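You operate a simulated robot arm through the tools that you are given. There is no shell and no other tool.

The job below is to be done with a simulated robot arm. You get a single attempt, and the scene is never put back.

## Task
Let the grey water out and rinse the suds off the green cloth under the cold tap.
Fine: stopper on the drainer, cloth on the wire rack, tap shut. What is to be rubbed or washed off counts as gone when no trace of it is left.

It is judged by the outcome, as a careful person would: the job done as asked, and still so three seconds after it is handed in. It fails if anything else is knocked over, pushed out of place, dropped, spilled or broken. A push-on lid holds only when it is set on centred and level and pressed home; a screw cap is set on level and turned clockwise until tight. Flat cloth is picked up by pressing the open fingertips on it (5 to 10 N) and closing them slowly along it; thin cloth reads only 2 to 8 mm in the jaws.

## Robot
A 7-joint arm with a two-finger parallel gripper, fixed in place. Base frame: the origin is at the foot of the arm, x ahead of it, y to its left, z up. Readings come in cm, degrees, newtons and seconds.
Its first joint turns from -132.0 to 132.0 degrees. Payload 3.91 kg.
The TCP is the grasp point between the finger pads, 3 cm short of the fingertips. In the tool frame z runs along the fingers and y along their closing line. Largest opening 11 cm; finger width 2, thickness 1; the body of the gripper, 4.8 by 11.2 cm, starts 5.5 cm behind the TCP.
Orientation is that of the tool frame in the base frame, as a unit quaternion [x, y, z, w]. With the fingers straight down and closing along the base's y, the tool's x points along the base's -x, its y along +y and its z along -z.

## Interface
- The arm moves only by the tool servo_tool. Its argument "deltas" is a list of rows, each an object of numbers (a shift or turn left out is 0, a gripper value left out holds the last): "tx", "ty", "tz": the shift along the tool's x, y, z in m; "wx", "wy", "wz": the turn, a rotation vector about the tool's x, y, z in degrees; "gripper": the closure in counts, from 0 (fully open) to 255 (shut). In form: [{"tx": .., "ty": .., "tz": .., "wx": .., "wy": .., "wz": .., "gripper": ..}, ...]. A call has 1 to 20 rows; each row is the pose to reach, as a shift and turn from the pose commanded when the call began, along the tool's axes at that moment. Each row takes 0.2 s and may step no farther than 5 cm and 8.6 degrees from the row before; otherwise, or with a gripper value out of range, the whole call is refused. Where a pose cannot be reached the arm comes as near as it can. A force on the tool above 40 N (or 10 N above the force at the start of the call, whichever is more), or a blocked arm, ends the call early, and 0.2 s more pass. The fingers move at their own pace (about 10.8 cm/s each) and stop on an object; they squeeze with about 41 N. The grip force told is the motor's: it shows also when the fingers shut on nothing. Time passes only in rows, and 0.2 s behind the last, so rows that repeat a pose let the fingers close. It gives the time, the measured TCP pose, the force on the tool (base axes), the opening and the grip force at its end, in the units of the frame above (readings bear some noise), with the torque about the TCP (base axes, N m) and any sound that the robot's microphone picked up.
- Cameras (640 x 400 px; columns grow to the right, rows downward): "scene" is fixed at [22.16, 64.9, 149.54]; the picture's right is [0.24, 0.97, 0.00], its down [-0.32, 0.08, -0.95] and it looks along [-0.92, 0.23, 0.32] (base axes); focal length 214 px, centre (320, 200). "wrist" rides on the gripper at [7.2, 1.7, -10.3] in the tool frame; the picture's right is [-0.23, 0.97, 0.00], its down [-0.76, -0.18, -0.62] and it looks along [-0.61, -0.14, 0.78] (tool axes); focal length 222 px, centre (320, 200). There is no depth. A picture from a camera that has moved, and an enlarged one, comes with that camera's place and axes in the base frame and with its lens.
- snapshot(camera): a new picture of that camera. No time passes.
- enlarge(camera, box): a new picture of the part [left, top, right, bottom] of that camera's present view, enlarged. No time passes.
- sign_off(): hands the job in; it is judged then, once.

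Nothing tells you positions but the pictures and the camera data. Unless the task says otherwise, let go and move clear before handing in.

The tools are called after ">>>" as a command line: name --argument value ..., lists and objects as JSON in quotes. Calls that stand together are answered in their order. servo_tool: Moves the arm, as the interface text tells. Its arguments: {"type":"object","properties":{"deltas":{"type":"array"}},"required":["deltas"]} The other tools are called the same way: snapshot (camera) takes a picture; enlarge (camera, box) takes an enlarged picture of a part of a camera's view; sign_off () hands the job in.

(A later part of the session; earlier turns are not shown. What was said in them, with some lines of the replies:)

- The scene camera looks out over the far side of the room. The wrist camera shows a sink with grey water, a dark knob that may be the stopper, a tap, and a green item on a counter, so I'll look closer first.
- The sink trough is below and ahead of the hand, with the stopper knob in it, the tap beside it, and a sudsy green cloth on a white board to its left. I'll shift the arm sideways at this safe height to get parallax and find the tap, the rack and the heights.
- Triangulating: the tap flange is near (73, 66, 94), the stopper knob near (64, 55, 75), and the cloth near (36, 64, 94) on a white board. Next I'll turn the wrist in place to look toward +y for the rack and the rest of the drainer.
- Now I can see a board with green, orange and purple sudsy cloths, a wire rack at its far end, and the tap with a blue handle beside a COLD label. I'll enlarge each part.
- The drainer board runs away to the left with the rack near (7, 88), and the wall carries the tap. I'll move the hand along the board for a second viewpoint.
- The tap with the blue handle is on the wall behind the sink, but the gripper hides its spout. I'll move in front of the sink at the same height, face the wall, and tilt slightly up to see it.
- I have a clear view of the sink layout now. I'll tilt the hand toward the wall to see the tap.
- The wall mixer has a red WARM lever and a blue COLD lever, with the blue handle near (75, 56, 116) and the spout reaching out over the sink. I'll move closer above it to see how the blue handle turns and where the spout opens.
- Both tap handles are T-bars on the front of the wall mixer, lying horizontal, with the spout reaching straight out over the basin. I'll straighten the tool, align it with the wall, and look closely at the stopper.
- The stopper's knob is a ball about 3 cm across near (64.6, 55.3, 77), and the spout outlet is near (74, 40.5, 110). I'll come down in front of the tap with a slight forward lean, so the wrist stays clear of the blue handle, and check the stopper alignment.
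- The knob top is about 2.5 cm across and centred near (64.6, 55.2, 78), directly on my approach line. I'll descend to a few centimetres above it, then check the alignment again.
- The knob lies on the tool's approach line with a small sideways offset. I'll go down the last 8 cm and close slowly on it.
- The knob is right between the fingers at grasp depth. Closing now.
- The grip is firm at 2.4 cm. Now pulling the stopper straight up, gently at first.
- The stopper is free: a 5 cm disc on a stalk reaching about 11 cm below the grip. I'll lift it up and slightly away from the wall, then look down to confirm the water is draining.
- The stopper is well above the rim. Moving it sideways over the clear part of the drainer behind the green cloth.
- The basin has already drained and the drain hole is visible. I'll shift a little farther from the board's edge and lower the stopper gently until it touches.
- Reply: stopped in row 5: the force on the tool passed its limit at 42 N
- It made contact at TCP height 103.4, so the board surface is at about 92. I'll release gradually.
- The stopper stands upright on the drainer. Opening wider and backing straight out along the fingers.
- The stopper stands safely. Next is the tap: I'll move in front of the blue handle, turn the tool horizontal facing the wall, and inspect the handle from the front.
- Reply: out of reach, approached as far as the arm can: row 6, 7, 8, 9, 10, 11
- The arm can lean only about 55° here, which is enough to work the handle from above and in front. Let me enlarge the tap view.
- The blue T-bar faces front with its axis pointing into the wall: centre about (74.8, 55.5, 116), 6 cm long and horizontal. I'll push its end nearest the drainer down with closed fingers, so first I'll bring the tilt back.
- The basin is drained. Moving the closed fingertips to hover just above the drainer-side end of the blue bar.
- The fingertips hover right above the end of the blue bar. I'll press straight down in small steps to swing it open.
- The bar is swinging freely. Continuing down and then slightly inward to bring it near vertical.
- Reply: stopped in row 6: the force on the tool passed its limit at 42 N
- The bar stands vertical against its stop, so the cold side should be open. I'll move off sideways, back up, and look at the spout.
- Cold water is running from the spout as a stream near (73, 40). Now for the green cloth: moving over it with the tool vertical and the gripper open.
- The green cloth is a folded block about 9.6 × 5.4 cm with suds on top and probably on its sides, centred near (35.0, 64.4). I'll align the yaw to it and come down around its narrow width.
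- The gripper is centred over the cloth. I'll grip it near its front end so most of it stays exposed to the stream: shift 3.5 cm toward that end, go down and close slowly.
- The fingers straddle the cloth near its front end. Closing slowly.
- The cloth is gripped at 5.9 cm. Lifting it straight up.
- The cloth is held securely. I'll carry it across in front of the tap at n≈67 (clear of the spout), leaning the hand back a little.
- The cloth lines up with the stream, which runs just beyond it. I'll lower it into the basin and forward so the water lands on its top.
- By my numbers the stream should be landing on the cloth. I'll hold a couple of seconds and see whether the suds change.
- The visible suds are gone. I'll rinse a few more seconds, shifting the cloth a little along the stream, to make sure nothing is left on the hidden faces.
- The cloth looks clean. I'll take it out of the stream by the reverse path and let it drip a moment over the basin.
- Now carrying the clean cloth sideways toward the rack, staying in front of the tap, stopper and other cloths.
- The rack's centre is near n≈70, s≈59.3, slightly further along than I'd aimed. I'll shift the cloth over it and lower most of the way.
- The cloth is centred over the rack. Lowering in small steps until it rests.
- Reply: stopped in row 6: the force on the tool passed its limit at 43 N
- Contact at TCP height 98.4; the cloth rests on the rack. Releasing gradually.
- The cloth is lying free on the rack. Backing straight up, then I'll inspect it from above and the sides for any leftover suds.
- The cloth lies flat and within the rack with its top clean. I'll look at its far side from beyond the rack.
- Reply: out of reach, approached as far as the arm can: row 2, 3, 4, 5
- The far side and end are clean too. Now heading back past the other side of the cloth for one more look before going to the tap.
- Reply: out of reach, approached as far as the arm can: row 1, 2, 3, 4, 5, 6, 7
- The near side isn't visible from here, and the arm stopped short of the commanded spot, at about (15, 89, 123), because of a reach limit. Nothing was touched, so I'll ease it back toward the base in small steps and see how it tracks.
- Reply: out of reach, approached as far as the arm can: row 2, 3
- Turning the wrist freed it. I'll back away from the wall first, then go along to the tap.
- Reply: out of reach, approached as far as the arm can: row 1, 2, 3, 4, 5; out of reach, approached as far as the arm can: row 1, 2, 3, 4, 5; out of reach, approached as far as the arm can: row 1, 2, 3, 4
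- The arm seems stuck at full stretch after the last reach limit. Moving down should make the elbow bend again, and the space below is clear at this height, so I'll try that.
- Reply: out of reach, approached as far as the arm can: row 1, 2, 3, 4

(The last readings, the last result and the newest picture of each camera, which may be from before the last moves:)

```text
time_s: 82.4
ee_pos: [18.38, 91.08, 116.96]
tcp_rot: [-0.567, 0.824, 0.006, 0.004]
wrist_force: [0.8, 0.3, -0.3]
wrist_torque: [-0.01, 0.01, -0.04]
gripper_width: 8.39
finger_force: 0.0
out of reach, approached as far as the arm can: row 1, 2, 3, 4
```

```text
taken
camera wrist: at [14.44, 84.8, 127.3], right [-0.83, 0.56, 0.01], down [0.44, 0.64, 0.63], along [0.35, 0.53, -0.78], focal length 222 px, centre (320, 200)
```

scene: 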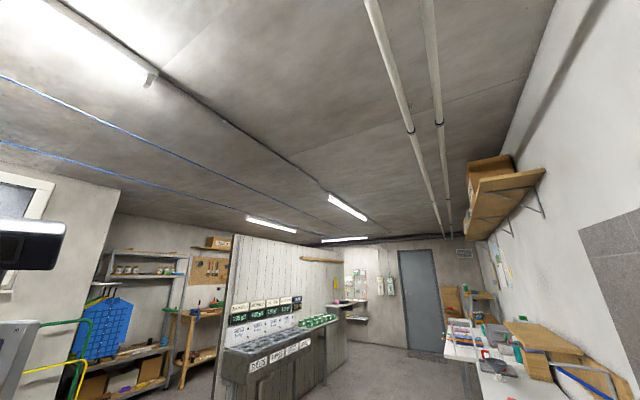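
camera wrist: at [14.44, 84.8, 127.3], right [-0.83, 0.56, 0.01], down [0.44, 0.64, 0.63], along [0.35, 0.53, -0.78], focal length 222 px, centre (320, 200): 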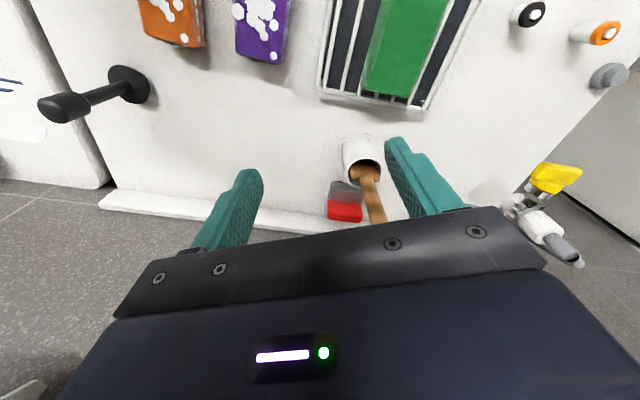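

It slid outward along its reach limit toward the jar, so I'll go straight back up first and then test how tilting affects it.

>>> servo_tool --deltas '[{"tz": -0.03, "tx": 0.01}, {"tz": -0.06, "tx": 0.02}, {"tz": -0.09, "tx": 0.03}, {"tz": -0.12, "tx": 0.04}, {"tz": -0.12, "tx": 0.04}]'

>>> servo_tool --deltas '[{"wy": -6}, {"wy": -12}, {"wy": -12}]'

```text
time_s: 83.6
ee_pos: [17.06, 86.64, 128.7]
tcp_rot: [-0.566, 0.824, 0.006, 0.003]
wrist_force: [0.4, -0.1, 0.3]
wrist_torque: [-0.02, -0.02, 0.01]
gripper_width: 8.44
finger_force: 0.0
out of reach, approached as far as the arm can: row 4, 5
```

```text
time_s: 84.4
ee_pos: [17.21, 90.09, 130.35]
tcp_rot: [-0.563, 0.819, 0.065, 0.089]
wrist_force: [0.3, 1.1, 0.2]
wrist_torque: [0.01, 0.03, 0.02]
gripper_width: 8.42
finger_force: 0.1
out of reach, approached as far as the arm can: row 1, 2, 3
```

The arm is locked straight at full stretch: inward commands just slide it along its reach limit. I'll undo the tilt, push slightly outward to straighten the elbow fully (it can only move about 1 cm there), then drop straight down so the elbow folds the right way.

>>> servo_tool --deltas '[{"wy": 6}, {"wy": 12.6}, {"wy": 12.6}]'

>>> servo_tool --deltas '[{"tx": -0.03}, {"tx": -0.05}, {"tx": -0.05}, {"tx": -0.02, "tz": 0.02}, {"tx": 0, "tz": 0.05}, {"tx": 0, "tz": 0.08}, {"tx": 0, "tz": 0.08}]'

```text
time_s: 85.2
ee_pos: [17.06, 86.57, 128.35]
tcp_rot: [-0.567, 0.824, 0.002, -0.001]
wrist_force: [-0.8, -0.6, 0.2]
wrist_torque: [0.02, -0.01, 0.03]
gripper_width: 8.43
finger_force: 0.1
out of reach, approached as far as the arm can: row 1, 2, 3
```

```text
time_s: 86.8
ee_pos: [17.08, 86.52, 120.36]
tcp_rot: [-0.567, 0.824, 0.003, -0.001]
wrist_force: [0.3, -0.3, -0.5]
wrist_torque: [0.02, 0.01, -0.03]
gripper_width: 8.42
finger_force: 0.1
out of reach, approached as far as the arm can: row 1, 2, 3, 4
```

That worked: the elbow has folded and the arm tracks exactly again. Now I'll pull in toward the base to a comfortable radius.

>>> servo_tool --deltas '[{"tx": 0.04}, {"tx": 0.08}, {"tx": 0.12}, {"tx": 0.16}, {"tx": 0.2}, {"tx": 0.2}]'

>>> snapshot --camera "wrist"

```text
time_s: 88.2
ee_pos: [9.79, 67.83, 120.55]
tcp_rot: [-0.566, 0.824, 0.003, 0.0]
wrist_force: [-0.3, 0.3, -1.1]
wrist_torque: [0.02, 0.01, -0.02]
gripper_width: 8.43
finger_force: 0.0
```

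```text
taken
camera wrist: at [5.76, 61.57, 130.84], right [-0.83, 0.56, 0.01], down [0.44, 0.64, 0.62], along [0.35, 0.52, -0.78], focal length 222 px, centre (320, 200)
```

wrist: 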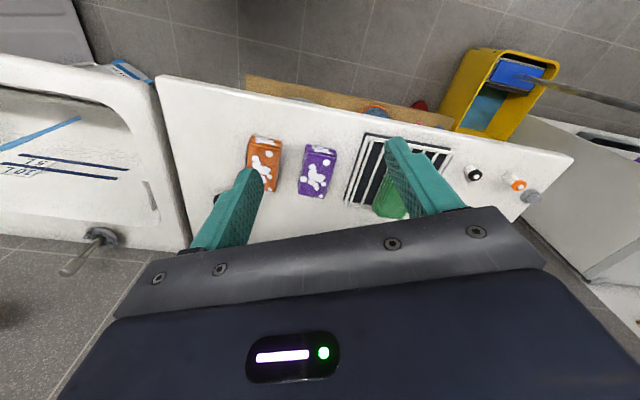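

Free again. On the way to the tap I'll take one look at the near side of the green cloth.

>>> servo_tool --deltas '[{"tx": -0.019, "ty": -0.025, "wz": -8}, {"tx": -0.038, "ty": -0.05, "wz": -16}, {"tx": -0.057, "ty": -0.075, "wz": -24}, {"tx": -0.077, "ty": -0.1, "wz": -31}, {"tx": -0.077, "ty": -0.1, "wz": -31}]'

>>> snapshot --camera "wrist"

```text
time_s: 89.4
ee_pos: [21.79, 71.34, 120.66]
tcp_rot: [0.766, -0.642, -0.004, 0.0]
wrist_force: [0.3, 0.0, 0.0]
wrist_torque: [-0.03, 0.0, -0.03]
gripper_width: 8.41
finger_force: 0.1
```

```text
taken
camera wrist: at [21.46, 63.85, 131.0], right [-1.0, 0.05, 0.0], down [0.04, 0.78, 0.63], along [0.03, 0.63, -0.78], focal length 222 px, centre (320, 200)
```

wrist: 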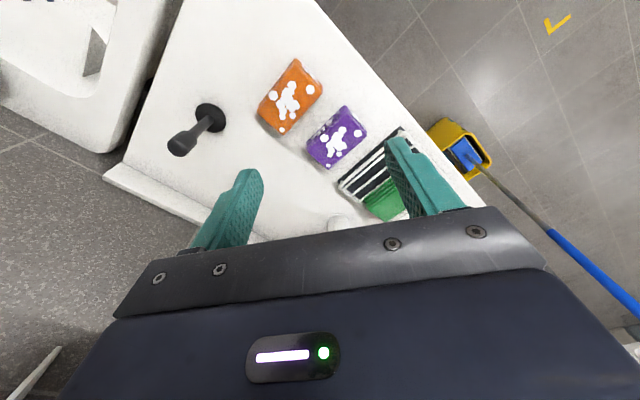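

>>> servo_tool --deltas '[{"wz": -8}, {"wz": -16}, {"wz": -24}, {"wz": -24}]'

>>> snapshot --camera "wrist"

>>> enlarge --camera "wrist" --box '[260, 100, 400, 210]'

```text
time_s: 90.4
ee_pos: [21.71, 71.42, 120.56]
tcp_rot: [0.883, -0.468, -0.003, -0.001]
wrist_force: [0.3, 0.0, 0.0]
wrist_torque: [-0.02, 0.03, 0.0]
gripper_width: 8.41
finger_force: 0.1
```

```text
taken
camera wrist: at [24.55, 64.39, 130.86], right [-0.93, -0.36, 0.0], down [-0.28, 0.73, 0.63], along [-0.23, 0.59, -0.78], focal length 222 px, centre (320, 200)
```

wrist: 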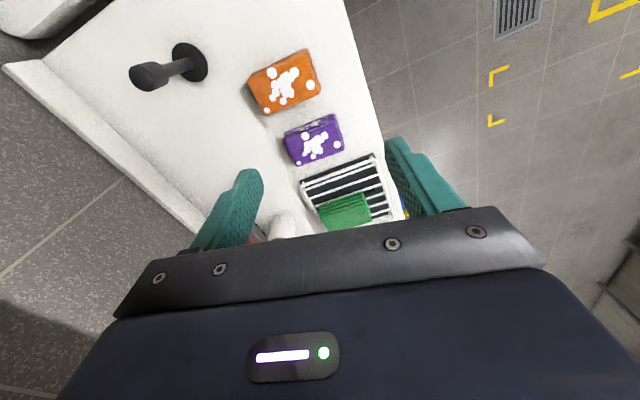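

```text
3.64 times, centred on (330, 155) of wrist
camera zoom: at [24.55, 64.39, 130.86], right [-0.93, -0.36, 0.0], down [-0.28, 0.73, 0.63], along [-0.23, 0.59, -0.78], focal length 808 px, centre (284, 364)
```

zoom: 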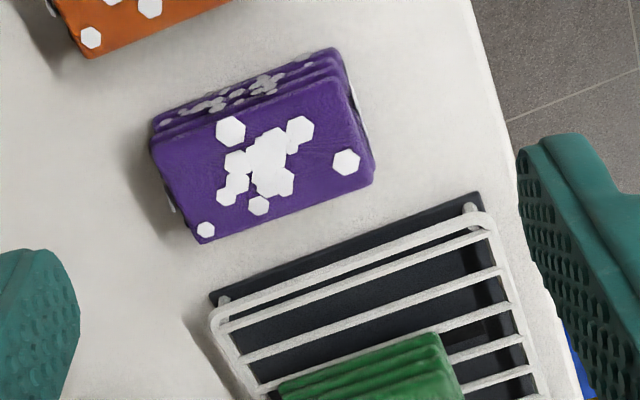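

All visible faces of the green cloth are clean and it rests well on the rack. Now back to the tap, turning to face the wall and closing the fingers on the way.

>>> servo_tool --deltas '[{"tx": 0.0443, "ty": -0.0177, "tz": -0.0034, "wz": 7.92, "gripper": 255}, {"tx": 0.0886, "ty": -0.0354, "tz": -0.0068, "wz": 15.84}, {"tx": 0.1329, "ty": -0.0531, "tz": -0.0102, "wz": 23.76}, {"tx": 0.1772, "ty": -0.0708, "tz": -0.0136, "wz": 31.68}, {"tx": 0.2215, "ty": -0.0885, "tz": -0.017, "wz": 39.6}, {"tx": 0.2658, "ty": -0.1062, "tz": -0.0204, "wz": 47.52}, {"tx": 0.3101, "ty": -0.1239, "tz": -0.0238, "wz": 55.44}, {"tx": 0.3544, "ty": -0.1416, "tz": -0.0272, "wz": 63.36}, {"tx": 0.3987, "ty": -0.1593, "tz": -0.0306, "wz": 71.28}, {"tx": 0.443, "ty": -0.177, "tz": -0.034, "wz": 79.2}, {"tx": 0.443, "ty": -0.177, "tz": -0.034, "wz": 79.2}]'

>>> snapshot --camera "wrist"

```text
time_s: 92.8
ee_pos: [61.27, 44.57, 123.61]
tcp_rot: [-0.38, 0.925, 0.003, -0.001]
wrist_force: [-0.2, 0.9, -0.3]
wrist_torque: [-0.02, -0.01, 0.0]
gripper_width: 0.0
finger_force: 37.8
```

```text
taken
camera wrist: at [55.11, 40.58, 134.04], right [-0.52, 0.85, 0.01], down [0.67, 0.41, 0.62], along [0.53, 0.33, -0.78], focal length 222 px, centre (320, 200)
```

wrist: 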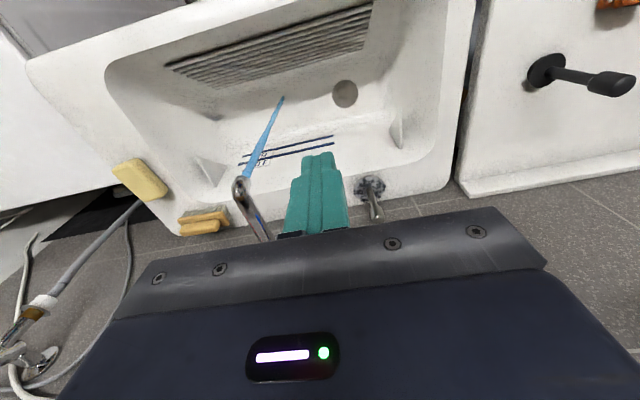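

Everything looks in order: stream still running, handle vertical. I'll lean the hand as before and hover beside the top of the blue bar, on its drainer side.

>>> servo_tool --deltas '[{"wy": -7}, {"wy": -14}, {"wy": -20}, {"wy": -20}]'

>>> servo_tool --deltas '[{"tx": -0.039, "ty": 0.003, "tz": 0.0132}, {"tx": -0.078, "ty": 0.006, "tz": 0.0264}, {"tx": -0.117, "ty": 0.009, "tz": 0.0395}, {"tx": -0.1565, "ty": 0.012, "tz": 0.0527}, {"tx": -0.1565, "ty": 0.012, "tz": 0.0527}]'

>>> snapshot --camera "wrist"

>>> enlarge --camera "wrist" --box '[220, 80, 420, 240]'

```text
time_s: 93.8
ee_pos: [61.34, 44.51, 123.52]
tcp_rot: [-0.375, 0.91, 0.069, 0.16]
wrist_force: [0.1, 1.1, 0.4]
wrist_torque: [0.0, -0.01, 0.0]
gripper_width: 0.0
finger_force: 37.4
```

```text
time_s: 95.0
ee_pos: [72.01, 57.17, 123.8]
tcp_rot: [-0.375, 0.91, 0.07, 0.159]
wrist_force: [0.2, 0.3, 0.0]
wrist_torque: [-0.02, 0.01, 0.01]
gripper_width: 0.0
finger_force: 37.9
```

```text
taken
camera wrist: at [63.6, 51.06, 131.12], right [-0.53, 0.84, 0.08], down [0.49, 0.22, 0.84], along [0.69, 0.49, -0.53], focal length 222 px, centre (320, 200)
```

wrist: 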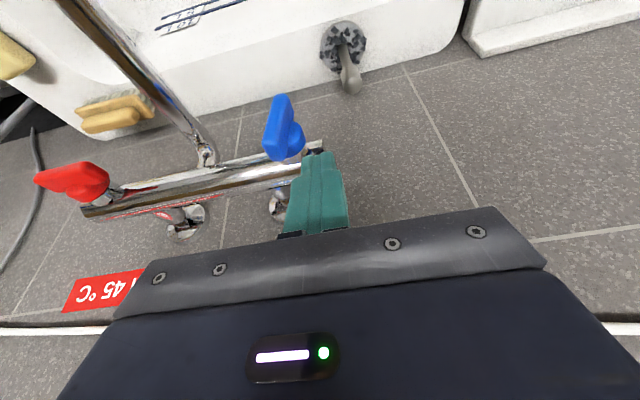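

```text
2.50 times, centred on (320, 160) of wrist
camera zoom: at [63.6, 51.06, 131.12], right [-0.53, 0.84, 0.08], down [0.49, 0.22, 0.84], along [0.69, 0.49, -0.53], focal length 555 px, centre (320, 300)
```

zoom: 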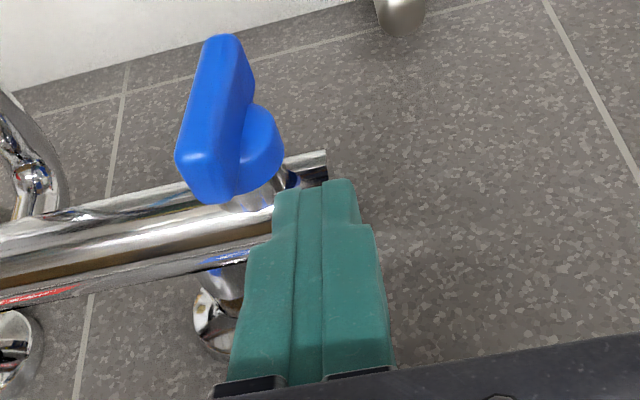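

The bar's top end is at s≈-13.8 and my fingertips are just to its drainer side. I'll dip beside it, push the top across toward the spout, and then follow it down to horizontal.

>>> servo_tool --deltas '[{"tx": 0.0062, "tz": 0.0169}, {"tx": 0.0103, "tz": 0.0282}, {"tx": 0.0103, "ty": -0.007, "tz": 0.0282}, {"tx": 0.0103, "ty": -0.014, "tz": 0.0282}, {"tx": 0.0096, "ty": -0.021, "tz": 0.0263}, {"tx": 0.0096, "ty": -0.028, "tz": 0.0263}]'

>>> enlarge --camera "wrist" --box '[220, 60, 420, 240]'

```text
time_s: 96.4
ee_pos: [74.17, 55.24, 121.12]
tcp_rot: [-0.375, 0.911, 0.068, 0.159]
wrist_force: [-1.2, 1.5, 0.0]
wrist_torque: [0.04, 0.01, 0.0]
gripper_width: 0.0
finger_force: 37.7
```

```text
2.22 times, centred on (320, 150) of wrist
camera zoom: at [65.73, 49.03, 128.36], right [-0.53, 0.84, 0.08], down [0.49, 0.22, 0.84], along [0.69, 0.49, -0.53], focal length 494 px, centre (320, 311)
```

zoom: 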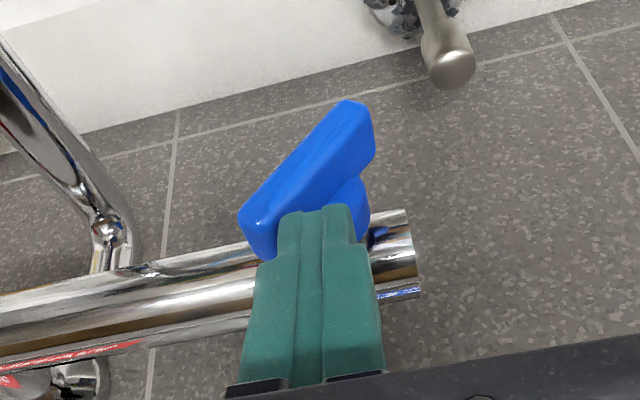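

It's swinging back. Continuing over and down to the shut position.

>>> servo_tool --deltas '[{"tx": 0.001, "ty": -0.009, "tz": 0.0028}, {"tx": 0.0022, "ty": -0.0125, "tz": 0.006}, {"tx": 0.0033, "ty": -0.0145, "tz": 0.0089}, {"tx": 0.0046, "ty": -0.0155, "tz": 0.0127}, {"tx": 0.0055, "ty": -0.0155, "tz": 0.015}]'

>>> enlarge --camera "wrist" --box '[220, 60, 420, 240]'

```text
time_s: 97.6
ee_pos: [75.17, 53.94, 119.98]
tcp_rot: [-0.374, 0.911, 0.07, 0.162]
wrist_force: [2.9, -2.8, 29.1]
wrist_torque: [-0.08, -0.11, -0.2]
gripper_width: 0.0
finger_force: 37.7
```

```text
2.22 times, centred on (320, 150) of wrist
camera zoom: at [66.74, 47.8, 127.08], right [-0.53, 0.84, 0.08], down [0.48, 0.22, 0.85], along [0.69, 0.49, -0.52], focal length 494 px, centre (320, 311)
```

zoom: 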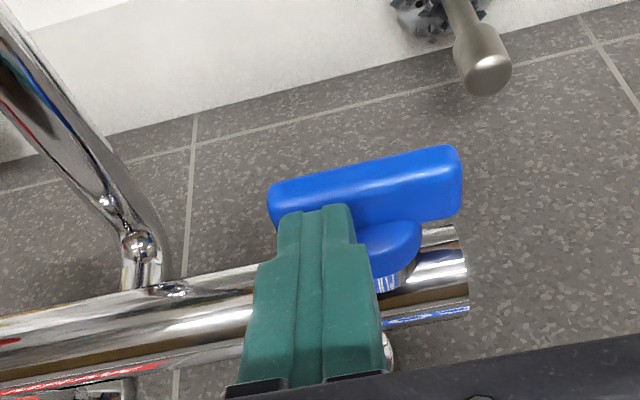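

The bar is horizontal and pressing against its stop (29 N), so the tap should be shut. Lifting off and backing away to verify.

>>> servo_tool --deltas '[{"tx": -0.0034, "tz": -0.0094}, {"tx": -0.01, "tz": -0.028}, {"tx": 0.015, "tz": -0.055}, {"tx": 0.05, "tz": -0.08}, {"tx": 0.09, "tz": -0.1}, {"tx": 0.13, "tz": -0.12}, {"tx": 0.13, "tz": -0.12}]'

>>> snapshot --camera "wrist"

>>> enlarge --camera "wrist" --box '[160, 0, 420, 240]'

```text
time_s: 99.2
ee_pos: [63.62, 42.67, 126.7]
tcp_rot: [-0.375, 0.911, 0.069, 0.159]
wrist_force: [0.7, 0.0, -0.1]
wrist_torque: [-0.02, 0.04, -0.02]
gripper_width: 0.0
finger_force: 37.7
```

```text
taken
camera wrist: at [55.18, 36.49, 133.87], right [-0.53, 0.84, 0.08], down [0.49, 0.22, 0.84], along [0.69, 0.49, -0.53], focal length 222 px, centre (320, 200)
```

wrist: 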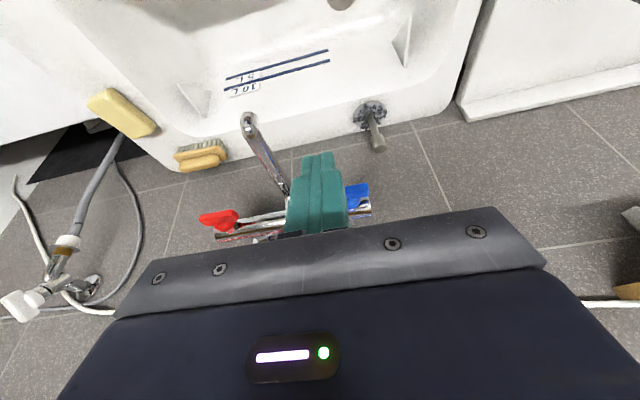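

```text
1.67 times, centred on (290, 120) of wrist
camera zoom: at [55.18, 36.49, 133.87], right [-0.53, 0.84, 0.08], down [0.49, 0.22, 0.84], along [0.69, 0.49, -0.53], focal length 370 px, centre (370, 333)
```

zoom: 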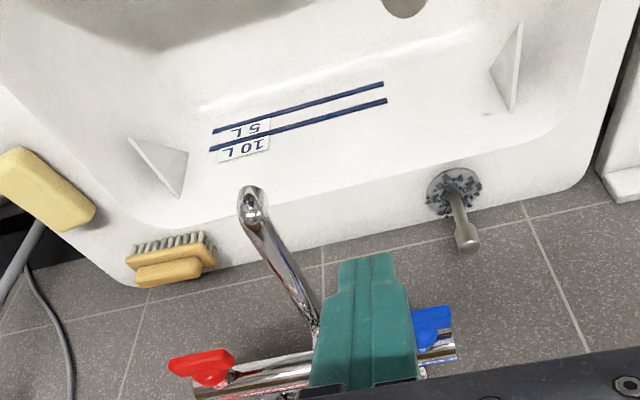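

The stream has stopped. I'll straighten up and take a final overview of the basin and drainer.

>>> servo_tool --deltas '[{"tx": 0.03, "tz": -0.02, "wy": 7}, {"tx": 0.07, "tz": -0.045, "wy": 14}, {"tx": 0.11, "tz": -0.07, "wy": 20}, {"tx": 0.15, "tz": -0.09, "wy": 20}, {"tx": 0.15, "tz": -0.09, "wy": 20, "gripper": 60}]'

>>> snapshot --camera "wrist"

>>> enlarge --camera "wrist" --box '[180, 40, 420, 220]'

>>> enlarge --camera "wrist" --box '[380, 0, 640, 200]'

```text
time_s: 100.4
ee_pos: [51.69, 30.34, 129.91]
tcp_rot: [-0.381, 0.925, 0.003, -0.003]
wrist_force: [1.4, 0.2, -0.4]
wrist_torque: [0.0, 0.03, 0.04]
gripper_width: 8.12
finger_force: 0.1
```

```text
taken
camera wrist: at [45.47, 26.5, 140.34], right [-0.52, 0.85, 0.01], down [0.67, 0.41, 0.62], along [0.53, 0.33, -0.78], focal length 222 px, centre (320, 200)
```

wrist: 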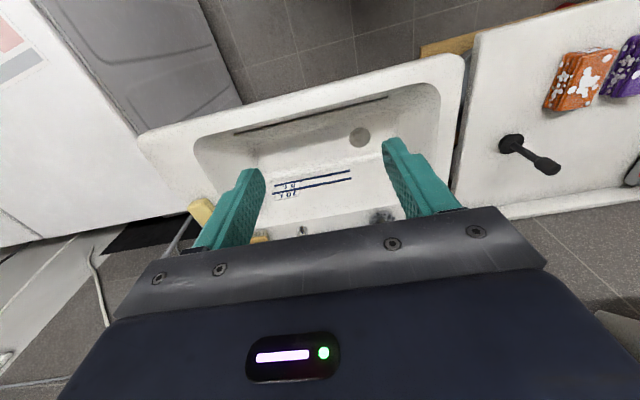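

```text
2.22 times, centred on (300, 130) of wrist
camera zoom: at [45.47, 26.5, 140.34], right [-0.52, 0.85, 0.01], down [0.67, 0.41, 0.62], along [0.53, 0.33, -0.78], focal length 494 px, centre (364, 356)
```

zoom: 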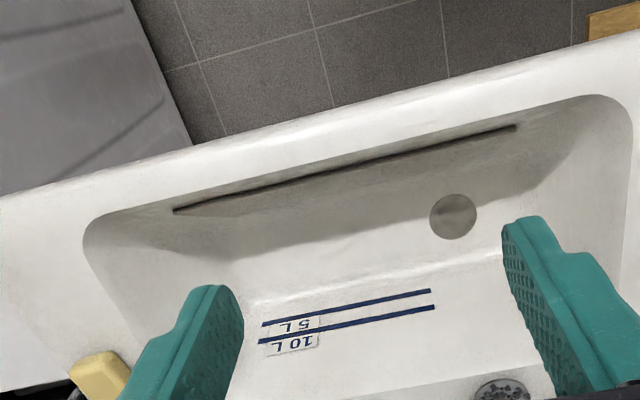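

```text
2.00 times, centred on (510, 100) of wrist
camera zoom: at [45.47, 26.5, 140.34], right [-0.52, 0.85, 0.01], down [0.67, 0.41, 0.62], along [0.53, 0.33, -0.78], focal length 444 px, centre (-60, 400)
```

zoom: 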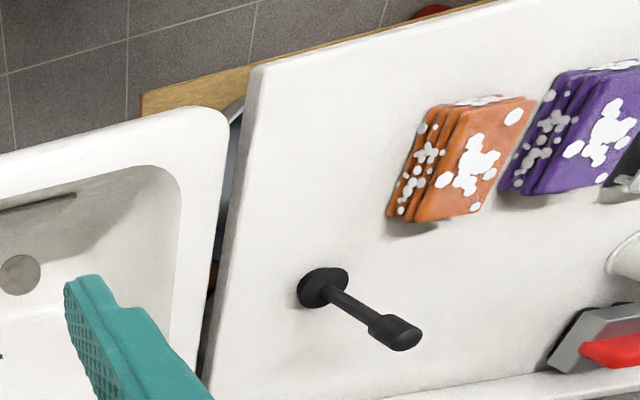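

The basin is empty and the tap is shut with no stream. The stopper stands on the drainer and the clean green cloth lies on the wire rack, with everything else in place and the arm clear, so I'm handing the job in.

>>> sign_off

```text
The job is handed in.
```

The job is done and handed in.

- **Water:** the grey water has drained and the basin is empty.
- **Stopper:** it is standing upright on the drainer.
- **Green cloth:** I rinsed it under the cold tap until no suds showed. It is lying on the wire rack, and its top, sides and near end are clean. I couldn't see its underside or its end toward the wall.
- **Tap:** it is shut, with the blue handle back against its stop and no water running.

While I was checking the cloth, the arm reached its limit near the rack and jammed at full stretch. I freed it. It touched nothing, and everything else in view looked to be in its place.
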